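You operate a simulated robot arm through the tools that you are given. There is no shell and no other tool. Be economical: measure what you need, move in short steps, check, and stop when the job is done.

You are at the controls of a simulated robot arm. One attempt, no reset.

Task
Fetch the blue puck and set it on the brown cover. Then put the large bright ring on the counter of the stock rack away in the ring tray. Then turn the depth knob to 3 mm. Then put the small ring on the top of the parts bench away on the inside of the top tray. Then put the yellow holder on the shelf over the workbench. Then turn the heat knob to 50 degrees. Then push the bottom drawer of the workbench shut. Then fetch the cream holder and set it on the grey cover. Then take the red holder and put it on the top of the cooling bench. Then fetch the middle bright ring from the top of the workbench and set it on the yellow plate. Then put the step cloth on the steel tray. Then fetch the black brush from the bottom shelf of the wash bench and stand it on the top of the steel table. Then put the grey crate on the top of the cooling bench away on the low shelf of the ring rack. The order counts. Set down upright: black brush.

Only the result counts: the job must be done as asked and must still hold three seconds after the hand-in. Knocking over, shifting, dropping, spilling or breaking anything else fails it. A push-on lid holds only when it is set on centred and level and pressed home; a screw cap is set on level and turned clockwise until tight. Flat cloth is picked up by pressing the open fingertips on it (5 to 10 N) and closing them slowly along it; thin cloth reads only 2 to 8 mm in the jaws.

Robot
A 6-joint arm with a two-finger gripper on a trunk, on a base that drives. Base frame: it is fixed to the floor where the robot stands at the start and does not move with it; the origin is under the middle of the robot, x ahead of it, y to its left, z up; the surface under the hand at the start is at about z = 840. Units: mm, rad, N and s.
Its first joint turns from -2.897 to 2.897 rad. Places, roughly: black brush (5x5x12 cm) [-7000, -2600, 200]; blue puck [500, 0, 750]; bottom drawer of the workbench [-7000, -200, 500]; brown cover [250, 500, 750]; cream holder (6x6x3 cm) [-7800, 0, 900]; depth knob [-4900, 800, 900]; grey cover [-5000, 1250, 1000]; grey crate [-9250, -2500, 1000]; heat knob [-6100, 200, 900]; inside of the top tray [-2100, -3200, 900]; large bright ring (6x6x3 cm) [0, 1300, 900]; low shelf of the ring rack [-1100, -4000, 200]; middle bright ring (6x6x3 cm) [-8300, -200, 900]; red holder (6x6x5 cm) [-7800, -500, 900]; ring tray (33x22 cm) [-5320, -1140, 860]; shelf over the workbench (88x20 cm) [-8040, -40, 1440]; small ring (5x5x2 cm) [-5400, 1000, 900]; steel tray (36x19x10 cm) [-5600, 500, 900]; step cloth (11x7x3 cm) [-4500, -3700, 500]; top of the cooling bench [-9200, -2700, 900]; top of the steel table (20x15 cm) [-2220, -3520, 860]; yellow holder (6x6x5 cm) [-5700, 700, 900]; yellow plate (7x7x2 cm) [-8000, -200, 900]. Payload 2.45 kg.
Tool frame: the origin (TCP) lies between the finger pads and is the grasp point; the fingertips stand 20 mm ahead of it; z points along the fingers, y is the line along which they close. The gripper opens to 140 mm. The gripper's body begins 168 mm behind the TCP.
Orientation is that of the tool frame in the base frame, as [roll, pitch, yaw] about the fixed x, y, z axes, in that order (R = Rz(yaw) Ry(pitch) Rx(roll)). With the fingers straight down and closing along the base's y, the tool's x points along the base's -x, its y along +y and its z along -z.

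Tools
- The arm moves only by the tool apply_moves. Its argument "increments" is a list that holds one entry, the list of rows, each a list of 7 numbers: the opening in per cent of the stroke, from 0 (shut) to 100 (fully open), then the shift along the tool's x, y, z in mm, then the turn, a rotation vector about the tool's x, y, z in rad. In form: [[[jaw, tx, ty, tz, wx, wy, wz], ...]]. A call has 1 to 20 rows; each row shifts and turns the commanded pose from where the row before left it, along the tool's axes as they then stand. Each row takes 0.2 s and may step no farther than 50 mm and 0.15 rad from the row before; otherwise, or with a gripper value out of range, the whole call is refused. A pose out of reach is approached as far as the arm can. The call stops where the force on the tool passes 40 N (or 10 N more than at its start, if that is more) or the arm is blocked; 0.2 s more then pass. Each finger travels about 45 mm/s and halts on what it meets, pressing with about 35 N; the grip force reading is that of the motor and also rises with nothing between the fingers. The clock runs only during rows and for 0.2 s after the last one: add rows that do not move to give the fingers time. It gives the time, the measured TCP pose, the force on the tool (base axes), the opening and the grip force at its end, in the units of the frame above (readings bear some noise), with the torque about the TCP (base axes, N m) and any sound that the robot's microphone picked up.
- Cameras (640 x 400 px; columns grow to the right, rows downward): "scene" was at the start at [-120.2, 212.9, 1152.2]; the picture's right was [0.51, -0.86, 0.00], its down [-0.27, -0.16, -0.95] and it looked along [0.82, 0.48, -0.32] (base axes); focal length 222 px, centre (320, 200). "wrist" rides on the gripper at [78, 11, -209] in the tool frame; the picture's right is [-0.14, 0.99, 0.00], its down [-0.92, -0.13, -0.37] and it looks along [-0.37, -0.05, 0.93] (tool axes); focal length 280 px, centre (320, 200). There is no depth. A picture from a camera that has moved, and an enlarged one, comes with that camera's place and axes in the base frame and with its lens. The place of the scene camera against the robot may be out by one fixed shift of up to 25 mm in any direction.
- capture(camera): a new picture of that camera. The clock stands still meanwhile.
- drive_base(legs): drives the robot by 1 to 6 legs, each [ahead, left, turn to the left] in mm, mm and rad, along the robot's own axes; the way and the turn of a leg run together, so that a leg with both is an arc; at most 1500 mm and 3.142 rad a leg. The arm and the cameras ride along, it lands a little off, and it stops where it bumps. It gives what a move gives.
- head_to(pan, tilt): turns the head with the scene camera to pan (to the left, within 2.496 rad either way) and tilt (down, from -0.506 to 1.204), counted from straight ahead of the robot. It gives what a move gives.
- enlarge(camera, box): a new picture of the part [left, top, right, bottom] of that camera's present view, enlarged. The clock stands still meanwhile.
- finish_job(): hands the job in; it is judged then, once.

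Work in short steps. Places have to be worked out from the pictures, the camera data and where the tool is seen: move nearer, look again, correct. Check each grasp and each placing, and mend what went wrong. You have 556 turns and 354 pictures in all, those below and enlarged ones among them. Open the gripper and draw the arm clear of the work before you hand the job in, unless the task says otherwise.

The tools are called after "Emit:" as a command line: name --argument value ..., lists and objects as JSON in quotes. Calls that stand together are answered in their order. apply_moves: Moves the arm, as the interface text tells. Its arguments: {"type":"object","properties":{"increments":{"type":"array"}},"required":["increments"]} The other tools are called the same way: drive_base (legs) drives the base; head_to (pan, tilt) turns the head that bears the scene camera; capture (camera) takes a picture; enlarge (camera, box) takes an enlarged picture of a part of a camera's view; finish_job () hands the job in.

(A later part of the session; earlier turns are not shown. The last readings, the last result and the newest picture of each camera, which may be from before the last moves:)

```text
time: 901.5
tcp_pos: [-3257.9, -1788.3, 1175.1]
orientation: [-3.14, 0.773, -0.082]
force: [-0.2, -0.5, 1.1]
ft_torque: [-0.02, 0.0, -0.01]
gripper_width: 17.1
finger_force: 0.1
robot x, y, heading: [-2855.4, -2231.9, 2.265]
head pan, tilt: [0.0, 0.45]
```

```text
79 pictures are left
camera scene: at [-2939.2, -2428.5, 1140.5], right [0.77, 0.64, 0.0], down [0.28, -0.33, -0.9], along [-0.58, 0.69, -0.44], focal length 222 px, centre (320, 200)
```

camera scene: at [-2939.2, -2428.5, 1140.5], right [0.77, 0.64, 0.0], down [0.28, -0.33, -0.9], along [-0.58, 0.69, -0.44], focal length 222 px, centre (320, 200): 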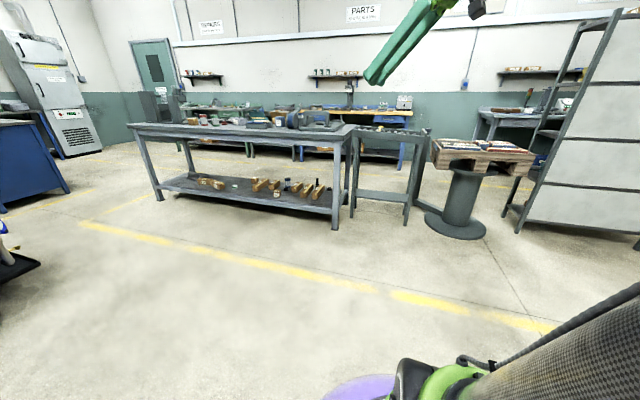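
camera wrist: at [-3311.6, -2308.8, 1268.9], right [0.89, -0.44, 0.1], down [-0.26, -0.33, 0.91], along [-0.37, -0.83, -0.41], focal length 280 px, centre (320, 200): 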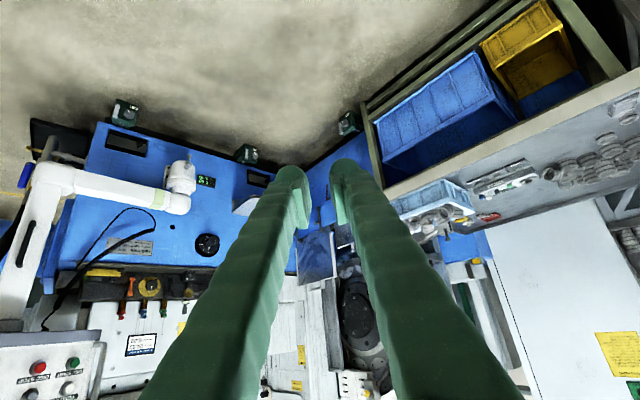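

Emit:
enlarge --camera "scene" --box '[0, 180, 210, 310]'

Emit:
enlarge --camera "scene" --box '[190, 190, 400, 320]'

```text
3.05 times, centred on (105, 245) of scene
camera zoom: at [-2939.2, -2428.5, 1140.5], right [0.77, 0.64, 0.0], down [0.28, -0.33, -0.9], along [-0.58, 0.69, -0.44], focal length 676 px, centre (975, 63)
```

zoom: 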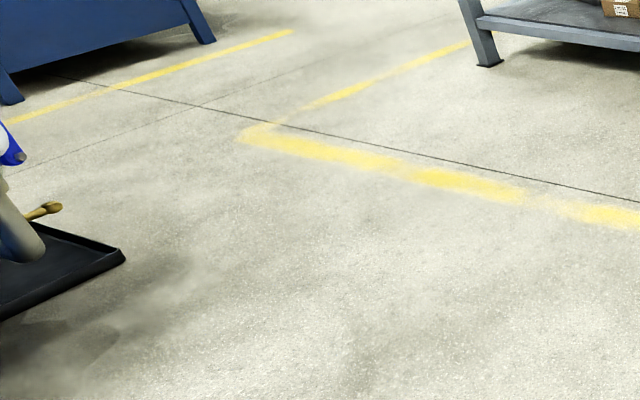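

```text
3.05 times, centred on (295, 255) of scene
camera zoom: at [-2939.2, -2428.5, 1140.5], right [0.77, 0.64, 0.0], down [0.28, -0.33, -0.9], along [-0.58, 0.69, -0.44], focal length 676 px, centre (396, 32)
```

zoom: 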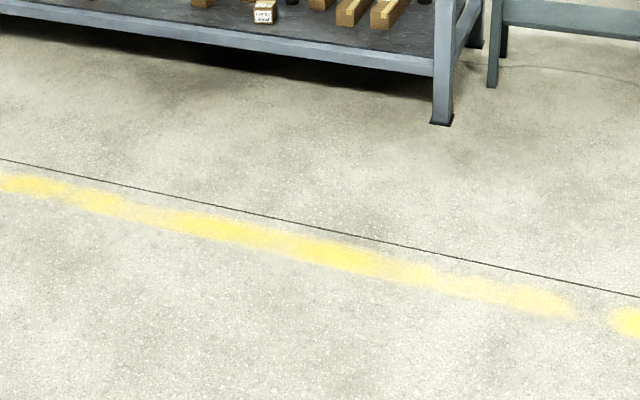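

Emit:
enlarge --camera "scene" --box '[390, 220, 640, 390]'

Emit:
enlarge --camera "scene" --box '[60, 110, 360, 250]'

```text
2.35 times, centred on (515, 305) of scene
camera zoom: at [-2939.2, -2428.5, 1140.5], right [0.77, 0.64, 0.0], down [0.28, -0.33, -0.9], along [-0.58, 0.69, -0.44], focal length 522 px, centre (-139, -47)
```

zoom: 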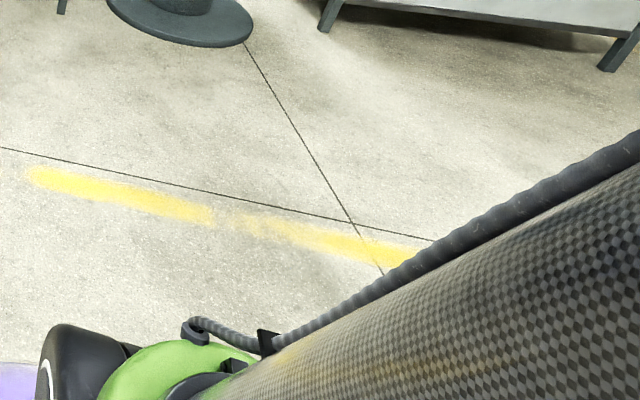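

```text
2.13 times, centred on (210, 180) of scene
camera zoom: at [-2939.2, -2428.5, 1140.5], right [0.77, 0.64, 0.0], down [0.28, -0.33, -0.9], along [-0.58, 0.69, -0.44], focal length 473 px, centre (555, 243)
```

zoom: 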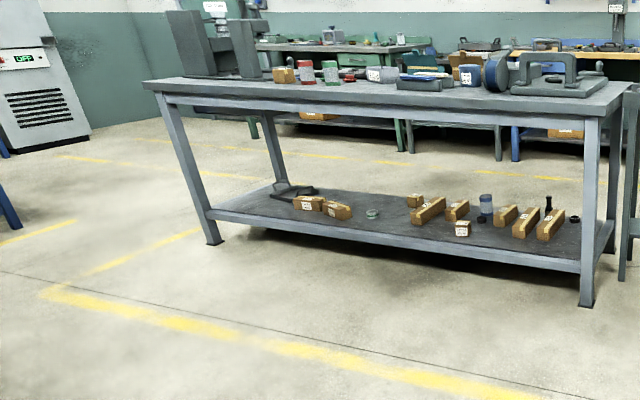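

Emit:
head_to --pan 0.0 --tilt 1.2

Emit:
capture --camera "scene"

```text
time: 902.6
tcp_pos: [-3258.0, -1788.3, 1175.3]
orientation: [-3.141, 0.773, -0.083]
force: [0.5, 0.0, -0.1]
ft_torque: [0.0, 0.0, 0.0]
gripper_width: 16.7
finger_force: 0.1
robot x, y, heading: [-2860.2, -2230.7, 2.267]
head pan, tilt: [0.0, 1.201]
```

```text
74 pictures are left
camera scene: at [-2916.1, -2456.0, 1082.4], right [0.77, 0.64, 0.0], down [0.6, -0.71, -0.36], along [-0.23, 0.28, -0.93], focal length 222 px, centre (320, 200)
```

scene: 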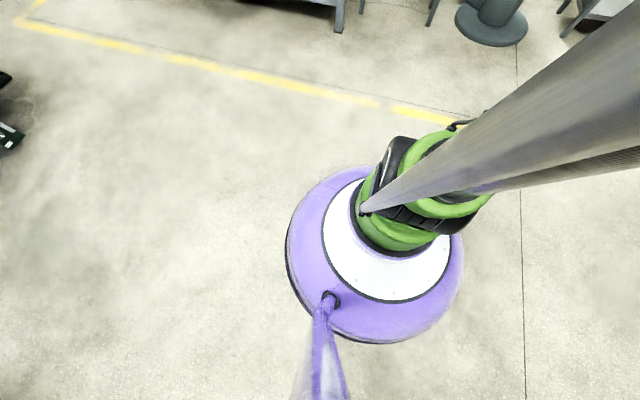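

Emit:
head_to --pan 2.49 --tilt 0.8

Emit:
capture --camera "scene"

Emit:
head_to --pan 1.3 --tilt 0.6

Emit:
capture --camera "scene"

```text
time: 904.9
tcp_pos: [-3256.6, -1788.4, 1176.0]
orientation: [3.141, 0.775, -0.083]
force: [-0.1, 0.4, -0.1]
ft_torque: [-0.02, 0.01, -0.01]
gripper_width: 16.9
finger_force: 0.0
robot x, y, heading: [-2857.5, -2231.4, 2.269]
head pan, tilt: [2.491, 0.799]
```

```text
73 pictures are left
camera scene: at [-2876.3, -2579.4, 1110.1], right [-1.0, -0.05, 0.0], down [-0.03, 0.72, -0.7], along [0.03, -0.7, -0.72], focal length 222 px, centre (320, 200)
```

scene: 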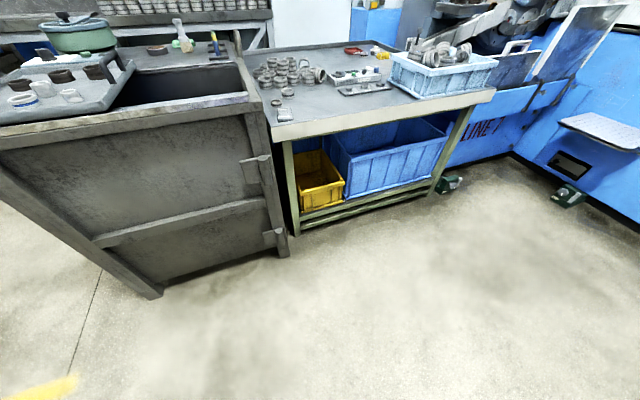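

```text
time: 906.3
tcp_pos: [-3257.2, -1787.8, 1175.9]
orientation: [3.141, 0.771, -0.084]
force: [-0.5, 1.0, 0.1]
ft_torque: [0.03, 0.0, 0.02]
gripper_width: 17.1
finger_force: 0.1
robot x, y, heading: [-2854.6, -2232.4, 2.269]
head pan, tilt: [1.3, 0.6]
```

```text
72 pictures are left
camera scene: at [-2960.5, -2535.6, 1126.9], right [-0.42, 0.91, 0.0], down [0.51, 0.23, -0.82], along [-0.75, -0.34, -0.57], focal length 222 px, centre (320, 200)
```

scene: 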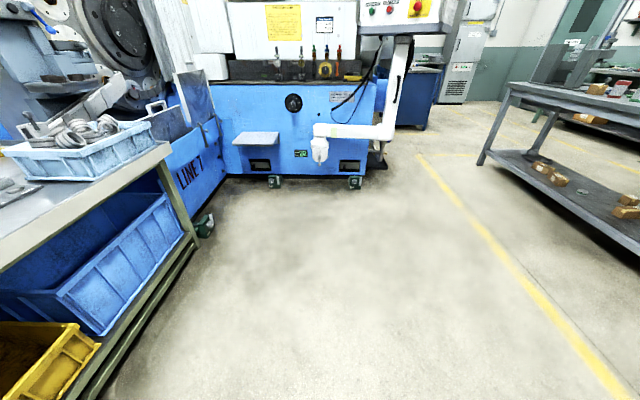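

It is not near here, so it must lie further up the aisle. I drive back that way and look.

Emit:
drive_base --legs '[[0, 0, 1.27], [0, -900, 0], [1300, 0, 0]]'

Emit:
head_to --pan 0.1 --tilt 0.45

Emit:
capture --camera "scene"

```text
time: 920.2
tcp_pos: [-4947.0, -2139.5, 1175.6]
orientation: [-3.141, 0.774, 1.164]
force: [-0.2, -0.4, 0.8]
ft_torque: [-0.01, 0.02, 0.0]
gripper_width: 17.0
finger_force: 0.1
robot x, y, heading: [-4401.4, -1903.5, -2.765]
head pan, tilt: [1.3, 0.6]
```

```text
time: 921.6
tcp_pos: [-4946.1, -2140.6, 1175.0]
orientation: [-3.141, 0.772, 1.164]
force: [-0.4, 0.2, 0.4]
ft_torque: [0.02, -0.01, -0.02]
gripper_width: 16.9
finger_force: 0.0
robot x, y, heading: [-4401.6, -1903.8, -2.763]
head pan, tilt: [0.099, 0.45]
```

```text
71 pictures are left
camera scene: at [-4251.3, -2046.9, 1140.5], right [-0.46, 0.89, 0.0], down [0.39, 0.2, -0.9], along [-0.8, -0.41, -0.44], focal length 222 px, centre (320, 200)
```

scene: 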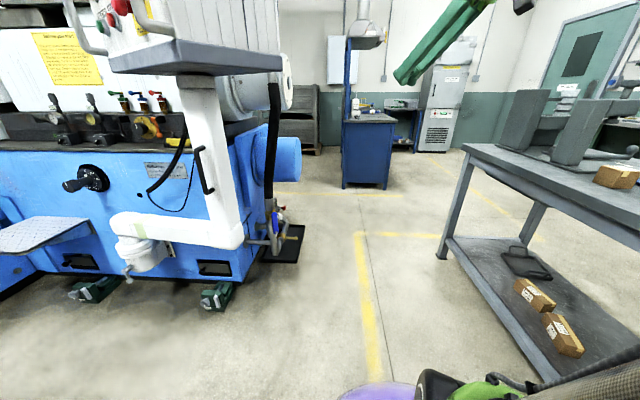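

Emit:
enlarge --camera "scene" --box '[270, 170, 470, 300]'

```text
3.08 times, centred on (370, 235) of scene
camera zoom: at [-4251.3, -2046.9, 1140.5], right [-0.46, 0.89, 0.0], down [0.39, 0.2, -0.9], along [-0.8, -0.41, -0.44], focal length 682 px, centre (166, 92)
```

zoom: 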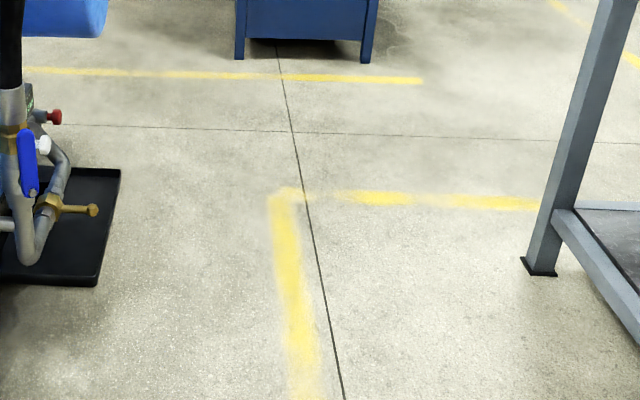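

Emit:
drive_base --legs '[[1000, 30, 0.02]]'

Emit:
head_to --pan 0.35 --tilt 0.5

Emit:
capture --camera "scene"

```text
time: 926.8
tcp_pos: [-5859.9, -2546.5, 1175.9]
orientation: [3.141, 0.775, 1.176]
force: [-0.4, -0.2, 0.0]
ft_torque: [-0.01, 0.04, 0.0]
gripper_width: 17.0
finger_force: 0.0
robot x, y, heading: [-5319.1, -2301.0, -2.752]
head pan, tilt: [0.099, 0.45]
```

```text
time: 927.5
tcp_pos: [-5859.9, -2547.4, 1175.5]
orientation: [-3.141, 0.773, 1.177]
force: [1.3, 0.1, -0.2]
ft_torque: [0.0, 0.02, 0.01]
gripper_width: 16.7
finger_force: 0.0
robot x, y, heading: [-5315.6, -2301.1, -2.753]
head pan, tilt: [0.351, 0.499]
```

```text
69 pictures are left
camera scene: at [-5152.5, -2463.1, 1136.1], right [-0.67, 0.74, 0.0], down [0.35, 0.32, -0.88], along [-0.65, -0.59, -0.48], focal length 222 px, centre (320, 200)
```

scene: 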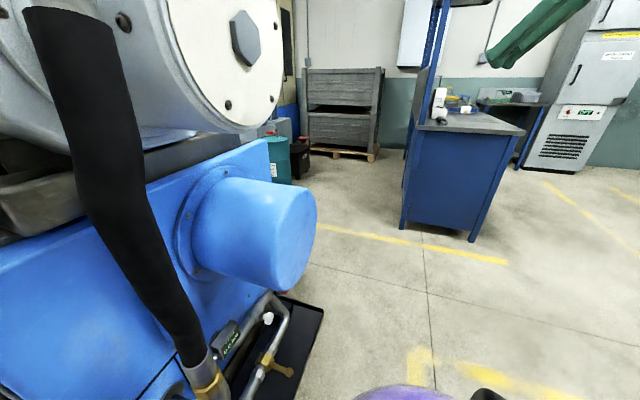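

Emit:
head_to --pan -0.3 --tilt 0.75

Emit:
capture --camera "scene"

```text
time: 928.6
tcp_pos: [-5861.6, -2546.7, 1175.7]
orientation: [3.141, 0.773, 1.175]
force: [0.1, 1.2, 0.3]
ft_torque: [0.02, 0.0, -0.01]
gripper_width: 16.6
finger_force: 0.1
robot x, y, heading: [-5314.7, -2300.7, -2.758]
head pan, tilt: [-0.3, 0.75]
```

```text
68 pictures are left
camera scene: at [-5166.8, -2427.9, 1120.0], right [-0.3, 0.95, 0.0], down [0.6, 0.19, -0.78], along [-0.74, -0.24, -0.63], focal length 222 px, centre (320, 200)
```

scene: 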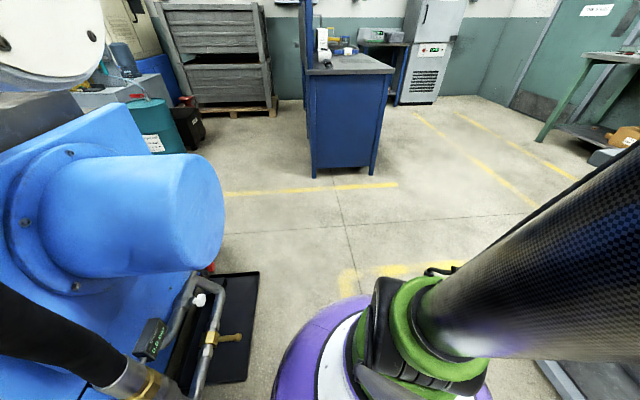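

Emit:
head_to --pan 2.49 --tilt 0.35

Emit:
enlarge --camera "scene" --box '[40, 150, 360, 330]'

```text
time: 931.0
tcp_pos: [-5860.7, -2547.1, 1174.7]
orientation: [3.141, 0.775, 1.176]
force: [0.3, 0.1, -0.1]
ft_torque: [0.0, 0.0, -0.02]
gripper_width: 16.8
finger_force: 0.1
robot x, y, heading: [-5316.9, -2305.1, -2.747]
head pan, tilt: [2.491, 0.351]
```

```text
2.00 times, centred on (200, 240) of scene
camera zoom: at [-4995.3, -2426.1, 1149.7], right [-0.26, -0.97, 0.0], down [-0.33, 0.09, -0.94], along [0.91, -0.24, -0.34], focal length 443 px, centre (560, 120)
```

zoom: 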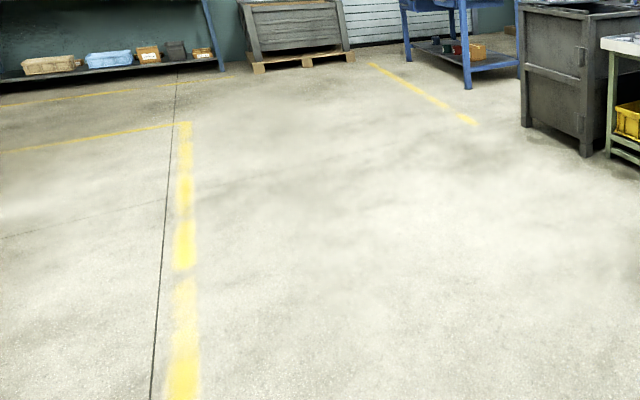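

The aisle floor is empty, so the brush may have rolled under the long table's end near where I started. I drive round to look beneath it from its far end.

Emit:
drive_base --legs '[[950, 0, 0], [0, -750, 0], [0, 0, 1.57]]'

Emit:
head_to --pan 1.5 --tilt 0.55

Emit:
capture --camera "scene"

```text
time: 943.4
tcp_pos: [-6235.9, -2505.4, 1175.7]
orientation: [3.142, 0.772, 2.724]
force: [0.0, -0.7, 0.3]
ft_torque: [-0.02, -0.02, -0.01]
gripper_width: 16.5
finger_force: 0.1
robot x, y, heading: [-6467.2, -1957.9, -1.207]
head pan, tilt: [2.491, 0.351]
```

```text
time: 944.7
tcp_pos: [-6237.5, -2506.2, 1175.8]
orientation: [-3.141, 0.774, 2.726]
force: [0.1, 0.7, -0.3]
ft_torque: [0.02, 0.01, -0.01]
gripper_width: 16.5
finger_force: 0.1
robot x, y, heading: [-6468.8, -1955.4, -1.21]
head pan, tilt: [1.499, 0.55]
```

```text
66 pictures are left
camera scene: at [-6298.0, -1700.3, 1131.5], right [0.29, -0.96, 0.0], down [-0.5, -0.15, -0.85], along [0.82, 0.25, -0.52], focal length 222 px, centre (320, 200)
```

scene: 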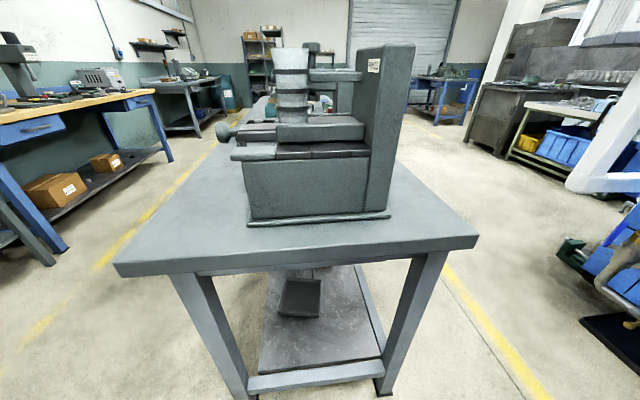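

Emit:
head_to --pan 0.5 --tilt 0.5

Emit:
capture --camera "scene"

```text
time: 946.0
tcp_pos: [-6235.2, -2506.3, 1176.1]
orientation: [3.141, 0.773, 2.724]
force: [0.8, 0.6, 0.7]
ft_torque: [-0.02, 0.0, 0.04]
gripper_width: 16.9
finger_force: 0.0
robot x, y, heading: [-6466.1, -1957.1, -1.203]
head pan, tilt: [0.499, 0.499]
```

```text
65 pictures are left
camera scene: at [-6314.6, -1785.4, 1136.0], right [-0.65, -0.76, 0.0], down [-0.36, 0.31, -0.88], along [0.67, -0.57, -0.48], focal length 222 px, centre (320, 200)
```

scene: 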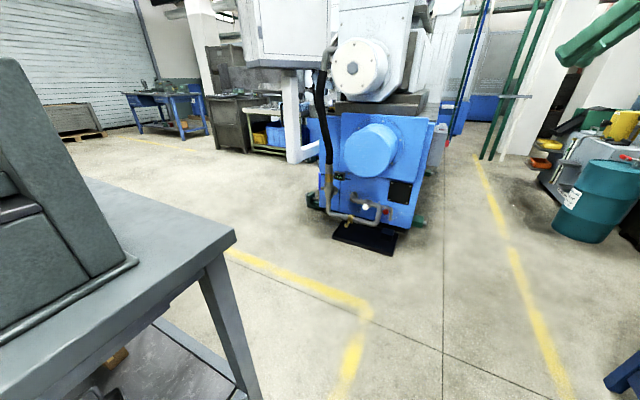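

Emit:
enlarge --camera "scene" --box '[200, 150, 560, 390]'

```text
1.67 times, centred on (380, 270) of scene
camera zoom: at [-6314.6, -1785.4, 1136.0], right [-0.65, -0.76, 0.0], down [-0.36, 0.31, -0.88], along [0.67, -0.57, -0.48], focal length 370 px, centre (220, 83)
```

zoom: 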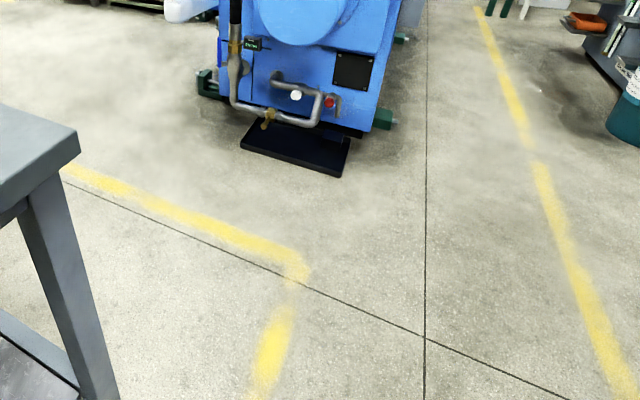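

Still nothing. I will look under the table's lower shelf from a distance, from the open area on the other side of the aisle.

Emit:
drive_base --legs '[[730, 0, 0], [0, 0, 1.61], [1450, 0, 0], [900, 0, 0], [0, -1000, 0]]'

Emit:
head_to --pan 1.57 --tilt 0.3

Emit:
enlarge --camera "scene" --box '[120, 170, 520, 330]'

```text
time: 969.8
tcp_pos: [-3135.2, -2302.3, 1174.6]
orientation: [3.141, 0.772, -1.931]
force: [0.2, 0.0, -0.3]
ft_torque: [0.01, 0.03, -0.02]
gripper_width: 16.8
finger_force: 0.1
robot x, y, heading: [-3668.2, -2567.7, 0.421]
head pan, tilt: [0.499, 0.499]
```

```text
time: 971.1
tcp_pos: [-3135.6, -2301.9, 1175.4]
orientation: [3.141, 0.773, -1.932]
force: [-0.5, 0.2, 0.4]
ft_torque: [0.01, 0.0, -0.02]
gripper_width: 17.0
finger_force: 0.1
robot x, y, heading: [-3672.9, -2565.8, 0.42]
head pan, tilt: [1.571, 0.3]
```

```text
1.60 times, centred on (320, 250) of scene
camera zoom: at [-3964.6, -2409.4, 1154.4], right [0.91, 0.41, 0.0], down [0.12, -0.27, -0.96], along [-0.39, 0.87, -0.3], focal length 355 px, centre (320, 120)
```

zoom: 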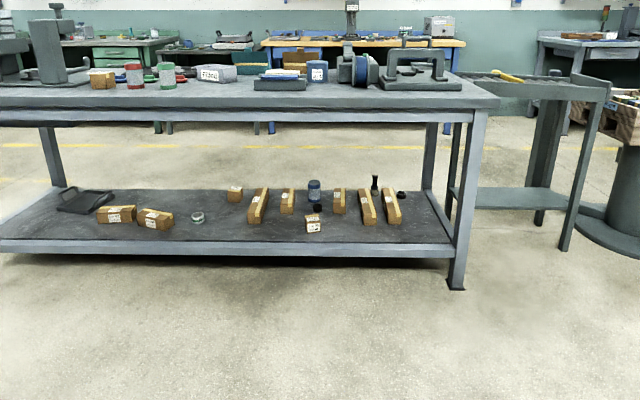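

Emit:
enlarge --camera "scene" --box '[120, 262, 270, 312]'

Emit:
enlarge --camera "scene" --box '[260, 262, 410, 312]'

```text
4.27 times, centred on (195, 287) of scene
camera zoom: at [-3964.6, -2409.4, 1154.4], right [0.91, 0.41, 0.0], down [0.12, -0.27, -0.96], along [-0.39, 0.87, -0.3], focal length 946 px, centre (853, -171)
```

zoom: 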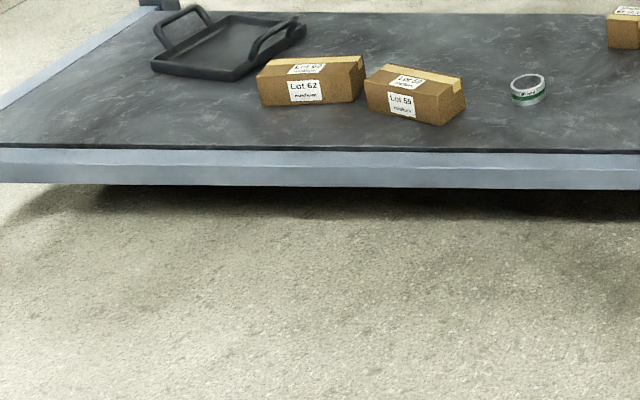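

```text
4.27 times, centred on (335, 287) of scene
camera zoom: at [-3964.6, -2409.4, 1154.4], right [0.91, 0.41, 0.0], down [0.12, -0.27, -0.96], along [-0.39, 0.87, -0.3], focal length 946 px, centre (256, -171)
```

zoom: 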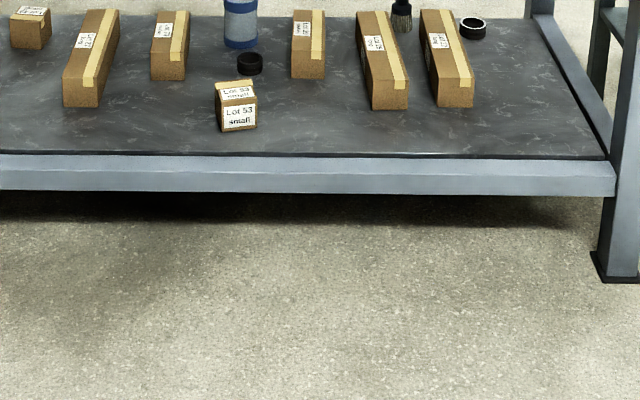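

Emit:
head_to --pan 0.45 --tilt 0.3

Emit:
enlarge --camera "scene" --box '[0, 150, 400, 390]'

```text
time: 972.4
tcp_pos: [-3135.3, -2303.0, 1174.7]
orientation: [3.141, 0.773, -1.931]
force: [-0.6, 0.6, -0.1]
ft_torque: [0.01, -0.02, -0.02]
gripper_width: 16.8
finger_force: 0.0
robot x, y, heading: [-3667.1, -2561.0, 0.426]
head pan, tilt: [0.45, 0.3]
```

```text
1.60 times, centred on (200, 270) of scene
camera zoom: at [-3866.4, -2423.0, 1154.4], right [0.77, -0.64, 0.0], down [-0.19, -0.23, -0.96], along [0.61, 0.73, -0.3], focal length 355 px, centre (512, 88)
```

zoom: 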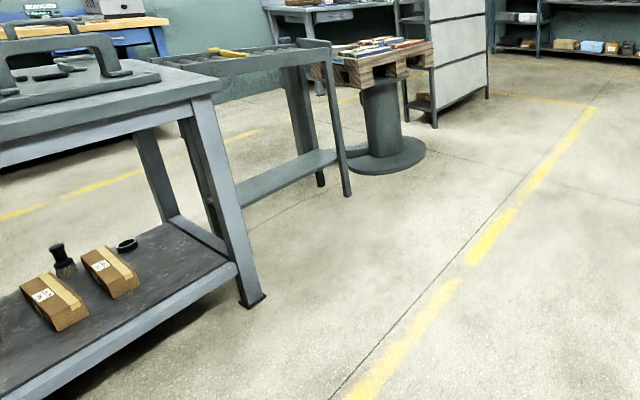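

Emit:
head_to --pan 0.0 --tilt 0.1

Emit:
capture --camera "scene"

Emit:
capture --camera "wrist"

```text
time: 973.3
tcp_pos: [-3135.7, -2302.9, 1174.7]
orientation: [3.141, 0.775, -1.929]
force: [0.5, 0.3, 0.1]
ft_torque: [-0.01, -0.02, -0.02]
gripper_width: 16.8
finger_force: 0.0
robot x, y, heading: [-3669.2, -2565.9, 0.424]
head pan, tilt: [0.0, 0.099]
```

```text
59 pictures are left
camera scene: at [-3842.5, -2456.8, 1173.1], right [0.41, -0.91, 0.0], down [-0.09, -0.04, -0.99], along [0.91, 0.41, -0.1], focal length 222 px, centre (320, 200)
```

scene: 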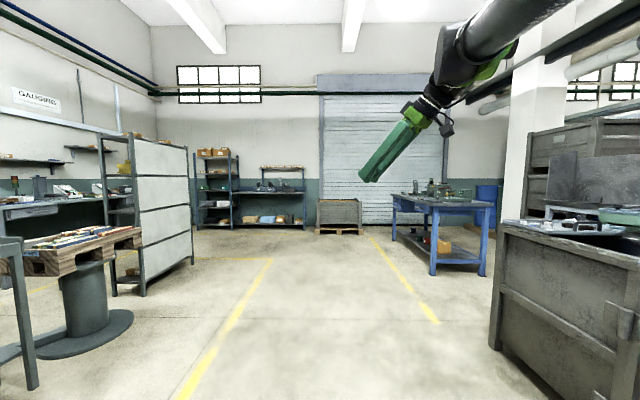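

```text
58 pictures are left
camera wrist: at [-3217.6, -2488.1, 1269.1], right [-0.89, 0.44, 0.1], down [0.26, 0.33, 0.91], along [0.37, 0.83, -0.41], focal length 280 px, centre (320, 200)
```

wrist: 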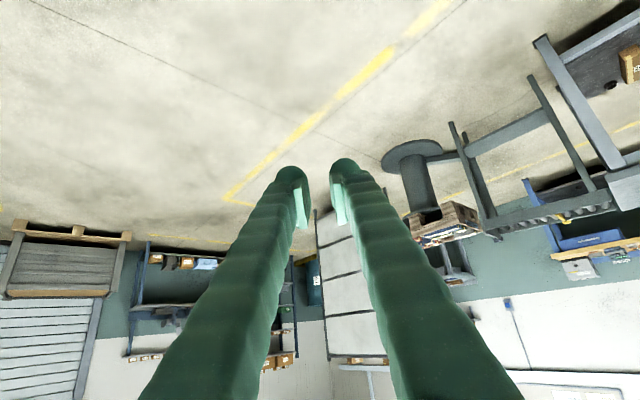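

The hand is empty and the open floor is clear, so perhaps the brush got under my own base. I move away from this spot and look back at it.

Emit:
drive_base --legs '[[0, 0, 0.8], [0, 0, -0.8], [700, 0, 0]]'

Emit:
head_to --pan 2.49 --tilt 0.75

Emit:
capture --camera "scene"

```text
time: 981.3
tcp_pos: [-2510.0, -2015.5, 1175.2]
orientation: [-3.141, 0.773, -1.926]
force: [0.3, 0.4, -1.1]
ft_torque: [0.01, 0.04, 0.03]
gripper_width: 17.1
finger_force: 0.1
robot x, y, heading: [-3042.4, -2282.7, 0.431]
head pan, tilt: [0.0, 0.099]
```

```text
time: 983.6
tcp_pos: [-2509.1, -2013.8, 1175.0]
orientation: [-3.14, 0.774, -1.925]
force: [0.6, 0.2, 0.3]
ft_torque: [0.0, -0.01, -0.03]
gripper_width: 16.7
finger_force: 0.0
robot x, y, heading: [-3041.4, -2283.6, 0.426]
head pan, tilt: [2.491, 0.75]
```

```text
57 pictures are left
camera scene: at [-3379.3, -2193.1, 1114.1], right [0.22, 0.98, 0.0], down [0.67, -0.15, -0.73], along [-0.71, 0.16, -0.68], focal length 222 px, centre (320, 200)
```

scene: 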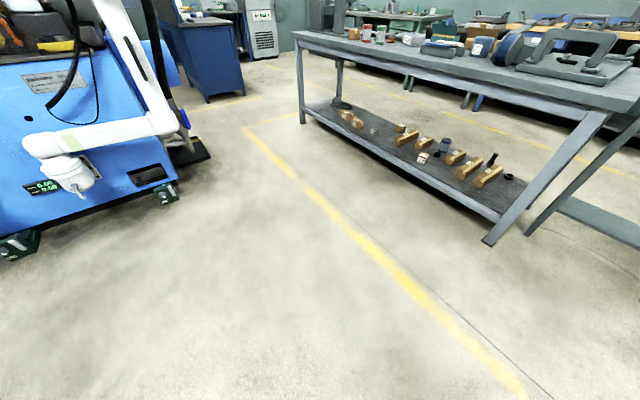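

Emit:
enlarge --camera "scene" --box '[20, 120, 320, 270]'

Emit:
enlarge --camera "scene" --box '[280, 60, 540, 260]'

```text
2.13 times, centred on (170, 195) of scene
camera zoom: at [-3379.3, -2193.1, 1114.1], right [0.22, 0.98, 0.0], down [0.67, -0.15, -0.73], along [-0.71, 0.16, -0.68], focal length 473 px, centre (640, 211)
```

zoom: 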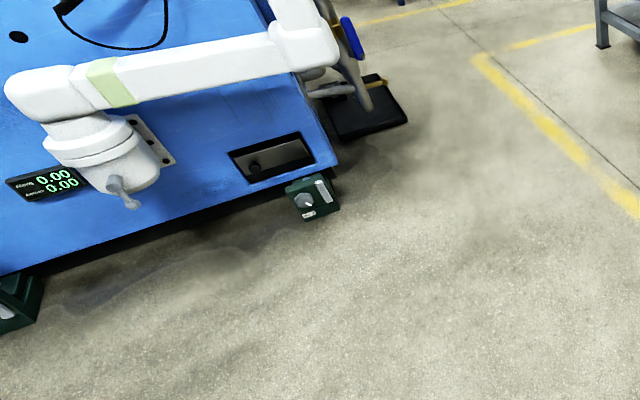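

```text
2.00 times, centred on (410, 160) of scene
camera zoom: at [-3379.3, -2193.1, 1114.1], right [0.22, 0.98, 0.0], down [0.67, -0.15, -0.73], along [-0.71, 0.16, -0.68], focal length 443 px, centre (140, 280)
```

zoom: 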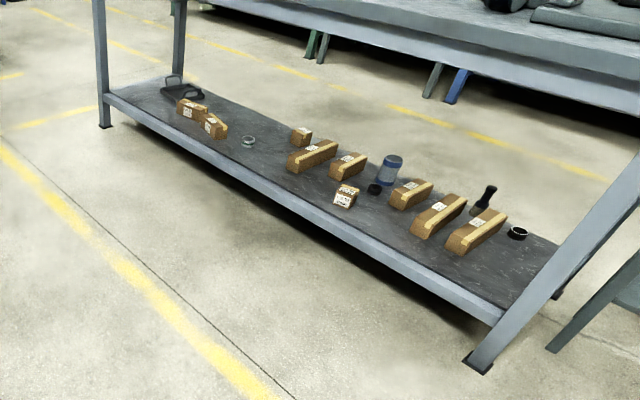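

Emit:
head_to --pan 0.35 --tilt 0.25

Emit:
enlarge --camera "scene" --box '[60, 170, 380, 370]'

Emit:
enlarge --camera "scene" --box '[340, 150, 640, 350]'

```text
time: 985.6
tcp_pos: [-2509.3, -2014.2, 1174.7]
orientation: [-3.141, 0.772, -1.926]
force: [-0.2, 1.2, -1.0]
ft_torque: [0.01, -0.03, -0.02]
gripper_width: 16.8
finger_force: 0.0
robot x, y, heading: [-3041.4, -2280.9, 0.427]
head pan, tilt: [0.351, 0.25]
```

```text
2.00 times, centred on (220, 270) of scene
camera zoom: at [-3232.1, -2145.8, 1159.2], right [0.7, -0.71, 0.0], down [-0.18, -0.17, -0.97], along [0.69, 0.68, -0.25], focal length 443 px, centre (520, 60)
```

zoom: 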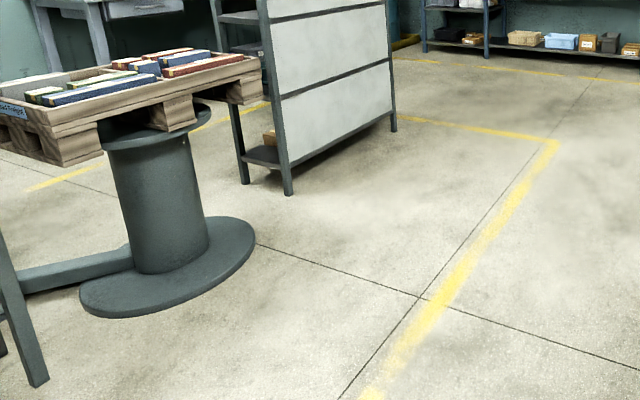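

```text
2.00 times, centred on (490, 250) of scene
camera zoom: at [-3232.1, -2145.8, 1159.2], right [0.7, -0.71, 0.0], down [-0.18, -0.17, -0.97], along [0.69, 0.68, -0.25], focal length 443 px, centre (-20, 100)
```

zoom: 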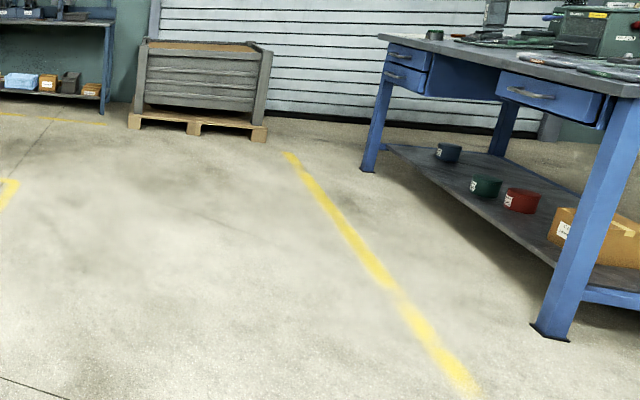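

Nothing there either. The remaining hidden place nearby is under the long table. I go in front of it with room behind me, lower the hand near the floor, and look underneath with the wrist camera.

Emit:
drive_base --legs '[[0, 0, 1.545], [0, 1100, 0], [250, 0, 0]]'

Emit:
apply_moves --increments '[[[12, -35, 0, 35, 0, 0, 0], [12, -35, 0, 35, 0, 0, 0], [12, -35, 0, 35, 0, 0, 0], [12, -35, 0, 35, 0, 0, 0], [12, -35, 0, 35, 0, 0, 0], [12, -35, 0, 35, 0, 0, 0], [12, 0, 0, 0, 0, -0.12, 0], [12, 0, 0, 0, 0, -0.12, 0], [12, 0, 0, 0, 0, -0.12, 0], [12, 0, 0, 0, 0, 0, 0]]]'

```text
time: 996.4
tcp_pos: [-4403.8, -1881.1, 1174.3]
orientation: [-3.141, 0.774, -0.439]
force: [-0.3, 0.2, 1.0]
ft_torque: [-0.01, 0.01, 0.0]
gripper_width: 16.8
finger_force: 0.0
robot x, y, heading: [-4179.8, -2435.1, 1.913]
head pan, tilt: [0.351, 0.25]
```

```text
time: 998.6
tcp_pos: [-4673.0, -1754.6, 1172.0]
orientation: [-3.139, 1.134, -0.438]
force: [0.6, 0.5, -0.1]
ft_torque: [0.03, -0.02, 0.03]
gripper_width: 16.5
finger_force: 0.1
robot x, y, heading: [-4185.8, -2434.7, 1.917]
head pan, tilt: [0.351, 0.25]
```

Emit:
apply_moves --increments '[[[12, 42.6, 0, 19.9, 0, 0, 0], [12, 42.6, 0, 19.9, 0, 0, 0], [12, 42.6, 0, 19.9, 0, 0, 0], [12, 42.6, 0, 19.9, 0, 0, 0], [12, 42.6, 0, 19.9, 0, 0, 0], [12, 42.6, 0, 19.9, 0, 0, 0], [12, 42.6, 0, 19.9, 0, 0, 0], [12, 42.6, 0, 19.9, 0, 0, 0], [12, 42.6, 0, 19.9, 0, 0, 0], [12, 42.6, 0, 19.9, 0, 0, 0], [12, 42.6, 0, 19.9, 0, 0, 0], [12, 42.6, 0, 19.9, 0, 0, 0], [12, 42.6, 0, 19.9, 0, 0, 0], [12, 42.6, 0, 19.9, 0, 0, 0], [12, 0, 0, 0, 0, 0, 0]]]'

Emit:
capture --camera "wrist"

```text
time: 1001.8
tcp_pos: [-4681.4, -1737.2, 531.1]
orientation: [3.141, 1.131, -0.439]
force: [-0.1, 0.3, 0.1]
ft_torque: [0.01, 0.03, -0.04]
gripper_width: 17.0
finger_force: 0.1
out of reach, approached as far as the arm can: row 14
robot x, y, heading: [-4185.3, -2431.9, 1.917]
head pan, tilt: [0.351, 0.25]
```

```text
52 pictures are left
camera wrist: at [-4484.7, -1841.3, 549.2], right [-0.47, -0.87, 0.12], down [0.0, 0.14, 0.99], along [-0.88, 0.47, -0.07], focal length 280 px, centre (320, 200)
```

wrist: 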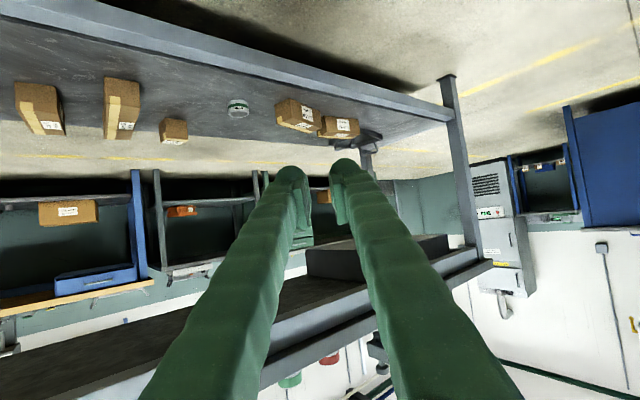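

Emit:
drive_base --legs '[[-150, 0, 0]]'

Emit:
apply_moves --increments '[[[12, -14, 0, 30, 0, 0, 0], [12, -14, 0, 30, 0, 0, 0], [12, -14, 0, 30, 0, 0, 0], [12, -14, 0, 30, 0, 0, 0], [12, 42.6, 0, 19.9, 0, 0, 0], [12, 42.6, 0, 19.9, 0, 0, 0], [12, 42.6, 0, 19.9, 0, 0, 0], [12, 42.6, 0, 19.9, 0, 0, 0], [12, 42.6, 0, 19.9, 0, 0, 0], [12, 42.6, 0, 19.9, 0, 0, 0], [12, 42.6, 0, 19.9, 0, 0, 0], [12, 0, 0, 0, 0, 0, 0]]]'

Emit:
capture --camera "wrist"

```text
time: 1003.2
tcp_pos: [-4630.5, -1877.1, 531.7]
orientation: [3.139, 1.133, -0.438]
force: [0.5, -0.6, -0.3]
ft_torque: [0.01, -0.01, -0.02]
gripper_width: 17.1
finger_force: 0.1
robot x, y, heading: [-4131.2, -2574.1, 1.914]
head pan, tilt: [0.351, 0.25]
```

```text
time: 1005.8
tcp_pos: [-4790.7, -1749.7, 237.6]
orientation: [3.139, 1.126, -0.439]
force: [0.3, 0.3, -0.7]
ft_torque: [-0.02, -0.01, 0.02]
gripper_width: 16.7
finger_force: 0.1
out of reach, approached as far as the arm can: row 7, 8, 9, 10, 11
robot x, y, heading: [-4134.2, -2576.2, 1.915]
head pan, tilt: [0.351, 0.25]
```

```text
51 pictures are left
camera wrist: at [-4593.7, -1853.0, 256.6], right [-0.47, -0.87, 0.13], down [0.0, 0.14, 0.99], along [-0.88, 0.47, -0.07], focal length 280 px, centre (320, 200)
```

wrist: 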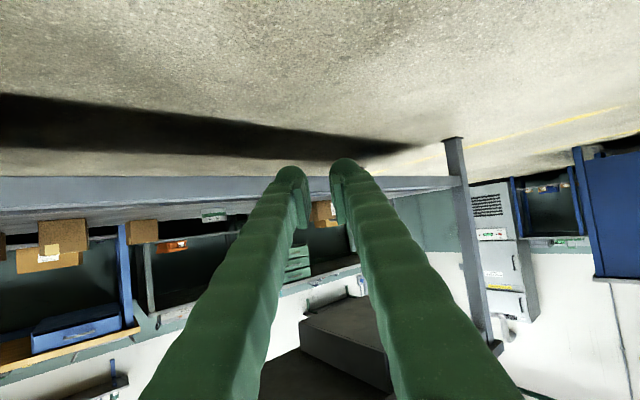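

Emit:
enlarge --camera "wrist" --box '[0, 70, 460, 200]'

```text
1.39 times, centred on (230, 135) of wrist
camera zoom: at [-4593.7, -1853.0, 256.6], right [-0.47, -0.87, 0.13], down [0.0, 0.14, 0.99], along [-0.88, 0.47, -0.07], focal length 390 px, centre (445, 290)
```

zoom: 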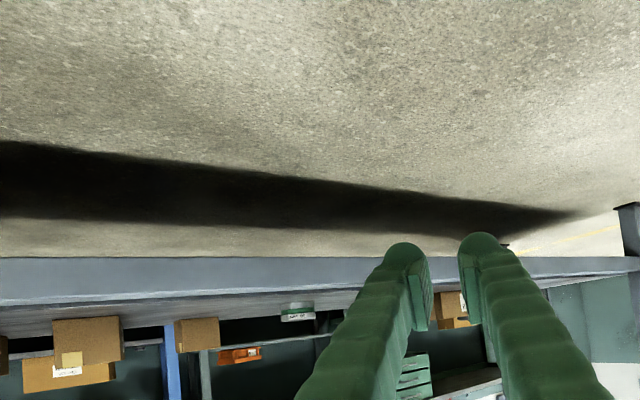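

Emit:
enlarge --camera "wrist" --box '[340, 140, 460, 200]'

```text
5.33 times, centred on (400, 170) of wrist
camera zoom: at [-4593.7, -1853.0, 256.6], right [-0.47, -0.87, 0.13], down [0.0, 0.14, 0.99], along [-0.88, 0.47, -0.07], focal length 1495 px, centre (-107, 360)
```

zoom: 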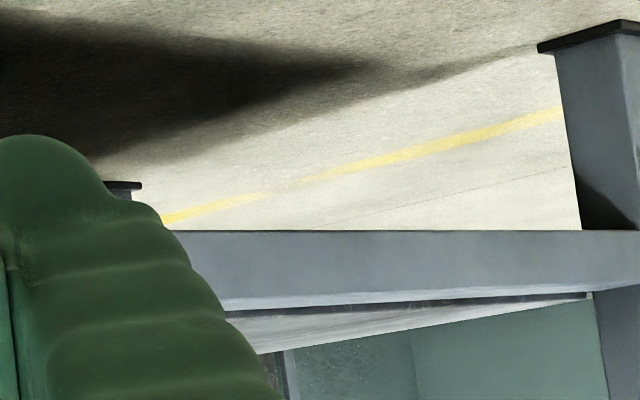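

Emit:
drive_base --legs '[[0, -850, 0]]'

Emit:
enlarge --camera "wrist" --box '[0, 0, 640, 240]'

```text
time: 1010.3
tcp_pos: [-3989.1, -1462.6, 239.8]
orientation: [3.137, 1.128, -0.441]
force: [-0.4, -0.1, 0.4]
ft_torque: [-0.01, -0.01, 0.05]
gripper_width: 16.6
finger_force: 0.1
robot x, y, heading: [-3332.4, -2288.2, 1.915]
head pan, tilt: [0.351, 0.25]
```

```text
1.00 times, centred on (320, 120) of wrist (not enlarged: the box is as wide or as high as the picture)
camera zoom: at [-3793.2, -1567.2, 256.9], right [-0.47, -0.87, 0.13], down [0.0, 0.14, 0.99], along [-0.88, 0.47, -0.07], focal length 280 px, centre (320, 280)
```

zoom: 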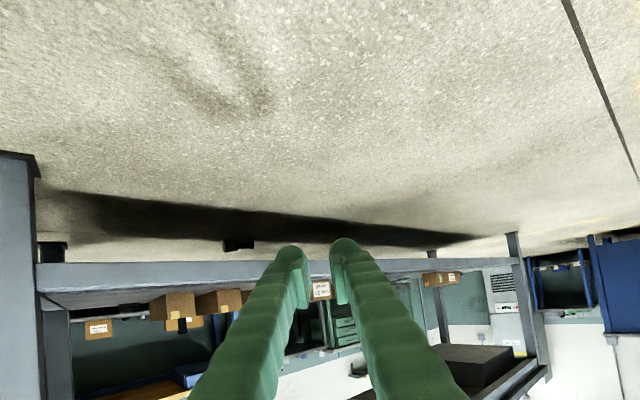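

Found: a black object lies under the table, near (-4538,-857). I zoom in on it.

Emit:
enlarge --camera "wrist" --box '[190, 140, 300, 190]'

```text
5.82 times, centred on (245, 165) of wrist
camera zoom: at [-3793.2, -1567.2, 256.9], right [-0.47, -0.87, 0.13], down [0.0, 0.14, 0.99], along [-0.88, 0.47, -0.07], focal length 1631 px, centre (756, 404)
```

zoom: 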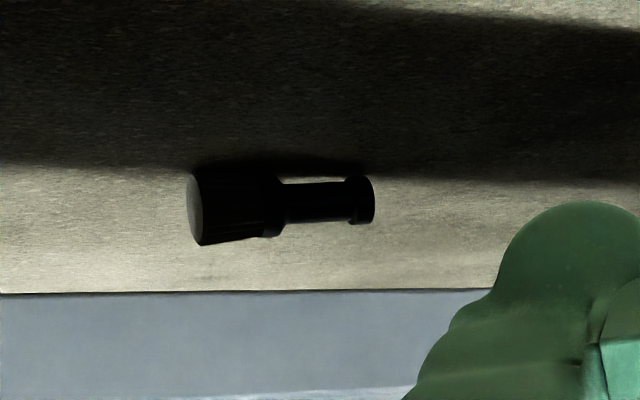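

It is the brush, lying on its side near the back edge under the table, at about (-4550,-848). It was lost because the handle's waist is narrower than my jaw setting. I will pull it out from the rear aisle. First I raise and retract the arm.

Emit:
apply_moves --increments '[[[12, -42.6, 0, -19.9, 0, 0, 0], [12, -42.6, 0, -19.9, 0, 0, 0], [12, -42.6, 0, -19.9, 0, 0, 0], [12, -42.6, 0, -19.9, 0, 0, 0], [12, -42.6, 0, -19.9, 0, 0, 0], [12, -42.6, 0, -19.9, 0, 0, 0], [12, -42.6, 0, -19.9, 0, 0, 0], [12, -42.6, 0, -19.9, 0, 0, 0], [12, -42.6, 0, -19.9, 0, 0, 0], [12, -42.6, 0, -19.9, 0, 0, 0], [12, -42.6, 0, -19.9, 0, 0, 0], [12, -42.6, 0, -19.9, 0, 0, 0], [12, -42.6, 0, -19.9, 0, 0, 0], [12, -42.6, 0, -19.9, 0, 0, 0], [12, -42.6, 0, -19.9, 0, 0, 0], [12, -42.6, 0, -19.9, 0, 0, 0], [12, -42.6, 0, -19.9, 0, 0, 0], [12, -42.6, 0, -19.9, 0, 0, 0], [12, -42.6, 0, -19.9, 0, 0, 0], [12, 0, 0, 0, 0, 0, 0]]]'

Emit:
apply_moves --increments '[[[12, 20, 0, -40, 0, 0, 0], [12, 20, 0, -40, 0, 0, 0], [12, 20, 0, -40, 0, 0, 0], [12, 20, 0, -40, 0, 0, 0], [12, 20, 0, -40, 0, 0, 0], [12, 20, 0, -40, 0, 0, 0], [12, 20, 0, -40, 0, 0, 0], [12, 20, 0, -40, 0, 0, 0], [12, 20, 0, -40, 0, 0, 0], [12, 0, 0, 0, 0, 0, 0]]]'

```text
time: 1014.5
tcp_pos: [-3996.6, -1460.1, 1132.0]
orientation: [3.14, 1.128, -0.442]
force: [0.2, -0.1, -0.2]
ft_torque: [-0.01, 0.02, 0.0]
gripper_width: 16.8
finger_force: 0.0
robot x, y, heading: [-3338.6, -2293.3, 1.913]
head pan, tilt: [0.351, 0.25]
```

```text
time: 1016.7
tcp_pos: [-3630.2, -1629.6, 1125.5]
orientation: [3.138, 1.128, -0.441]
force: [-0.3, -0.1, -0.4]
ft_torque: [0.03, 0.03, 0.01]
gripper_width: 16.9
finger_force: 0.0
robot x, y, heading: [-3333.5, -2293.4, 1.911]
head pan, tilt: [0.351, 0.25]
```

Emit:
apply_moves --increments '[[[12, 0, 0, 0, 0.119, 0, 0.0557], [12, 0, 0, 0, 0.119, 0, 0.0557], [12, 0, 0, 0, 0.119, 0, 0.0557], [12, 0, 0, 0, 0.119, 0, 0.0557], [12, 0, 0, 0, 0.119, 0, 0.0557], [12, 0, 0, 0, 0.119, 0, 0.0557], [12, 0, 0, 0, 0, 0, 0]]]'

Emit:
drive_base --legs '[[790, 0, 0.06], [0, 1450, 0], [0, 1260, 0]]'

```text
time: 1018.3
tcp_pos: [-3629.3, -1629.1, 1125.7]
orientation: [-3.133, 1.129, -1.219]
force: [-0.5, 0.0, -0.3]
ft_torque: [-0.02, 0.01, 0.02]
gripper_width: 17.0
finger_force: 0.0
robot x, y, heading: [-3335.4, -2291.5, 1.907]
head pan, tilt: [0.351, 0.25]
```

```text
time: 1035.3
tcp_pos: [-6460.7, -1983.2, 1124.4]
orientation: [-3.136, 1.128, -1.159]
force: [-0.4, 1.2, -0.2]
ft_torque: [-0.02, 0.02, -0.02]
gripper_width: 16.7
finger_force: 0.0
robot x, y, heading: [-6125.2, -2624.5, 1.97]
head pan, tilt: [0.351, 0.25]
```

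Emit:
drive_base --legs '[[1450, 0, 0], [300, 0, 0], [0, 0, -1.57], [1450, 0, 0], [1400, 0, 0]]'

Emit:
drive_base --legs '[[0, 0, -2.45]]'

Emit:
head_to --pan 0.3 --tilt 0.6

Emit:
capture --camera "scene"

```text
time: 1061.5
tcp_pos: [-3529.8, 405.6, 1124.6]
orientation: [-3.135, 1.126, -2.735]
force: [-0.4, -0.4, -0.2]
ft_torque: [0.0, 0.0, 0.04]
gripper_width: 16.9
finger_force: 0.1
robot x, y, heading: [-4174.5, 72.9, 0.397]
head pan, tilt: [0.351, 0.25]
```

```text
time: 1067.7
tcp_pos: [-4477.2, -582.7, 1125.0]
orientation: [-3.134, 1.127, 1.066]
force: [1.3, 0.4, -0.5]
ft_torque: [0.04, 0.0, 0.02]
gripper_width: 16.6
finger_force: 0.1
robot x, y, heading: [-4170.9, 74.9, -2.083]
head pan, tilt: [0.351, 0.25]
```

```text
time: 1068.5
tcp_pos: [-4477.0, -583.3, 1124.6]
orientation: [-3.134, 1.125, 1.066]
force: [0.0, -0.2, -1.4]
ft_torque: [0.0, 0.0, -0.02]
gripper_width: 17.0
finger_force: 0.1
robot x, y, heading: [-4169.9, 72.5, -2.085]
head pan, tilt: [0.3, 0.6]
```

```text
46 pictures are left
camera scene: at [-3955.7, 56.2, 1127.0], right [-0.98, 0.21, 0.0], down [0.12, 0.55, -0.83], along [-0.18, -0.81, -0.56], focal length 222 px, centre (320, 200)
```

scene: 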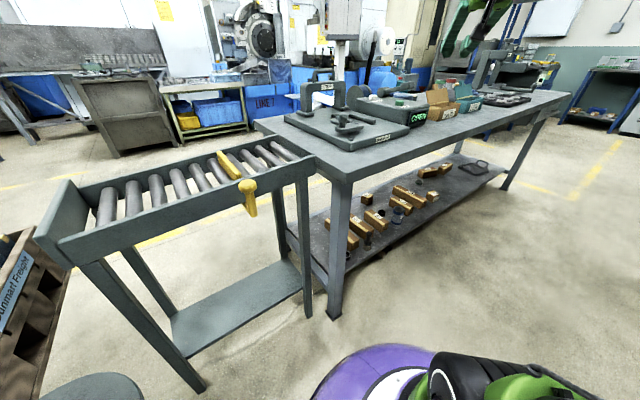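

The table's rear edge is near v=1140. I move the robot to the right spot behind it, turn to face the brush, and set the hand's heading square to the table.

Emit:
drive_base --legs '[[-14, -414, 0], [0, 0, 0.5]]'

Emit:
apply_moves --increments '[[[12, 0, 0, 0, -0.12, 0, -0.0573], [12, 0, 0, 0, -0.12, 0, -0.0573], [12, 0, 0, 0, -0.12, 0, -0.0573], [30, 42.6, 0, 19.9, 0, 0, 0], [40, 42.6, 0, 19.9, 0, 0, 0], [50, 42.6, 0, 19.9, 0, 0, 0], [60, 42.6, 0, 19.9, 0, 0, 0], [70, 42.6, 0, 19.9, 0, 0, 0], [70, 42.6, 0, 19.9, 0, 0, 0], [70, 42.6, 0, 19.9, 0, 0, 0], [70, 42.6, 0, 19.9, 0, 0, 0], [70, 42.6, 0, 19.9, 0, 0, 0], [70, 42.6, 0, 19.9, 0, 0, 0], [70, 42.6, 0, 19.9, 0, 0, 0], [70, 42.6, 0, 19.9, 0, 0, 0], [70, 0, 0, 0, 0, 0, 0]]]'

Emit:
capture --camera "wrist"

```text
time: 1072.5
tcp_pos: [-4486.6, -431.6, 1124.8]
orientation: [-3.134, 1.125, 1.562]
force: [-0.1, -0.1, -0.3]
ft_torque: [0.0, 0.02, -0.02]
gripper_width: 16.9
finger_force: 0.0
robot x, y, heading: [-4531.1, 287.6, -1.588]
head pan, tilt: [0.3, 0.6]
```

```text
time: 1075.9
tcp_pos: [-4493.0, -452.2, 617.6]
orientation: [-3.135, 1.12, 1.961]
force: [0.2, -0.2, -0.1]
ft_torque: [0.0, 0.01, -0.04]
gripper_width: 98.1
finger_force: 0.1
out of reach, approached as far as the arm can: row 14, 15
robot x, y, heading: [-4526.8, 288.8, -1.588]
head pan, tilt: [0.3, 0.6]
```

```text
45 pictures are left
camera wrist: at [-4566.0, -242.6, 637.0], right [0.94, 0.32, 0.12], down [-0.09, -0.11, 0.99], along [0.33, -0.94, -0.07], focal length 280 px, centre (320, 200)
```

wrist: 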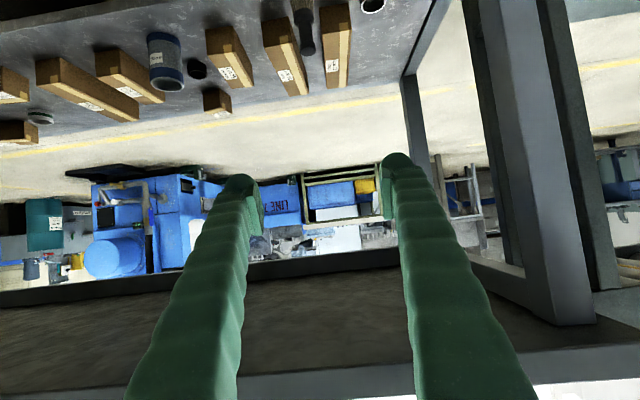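

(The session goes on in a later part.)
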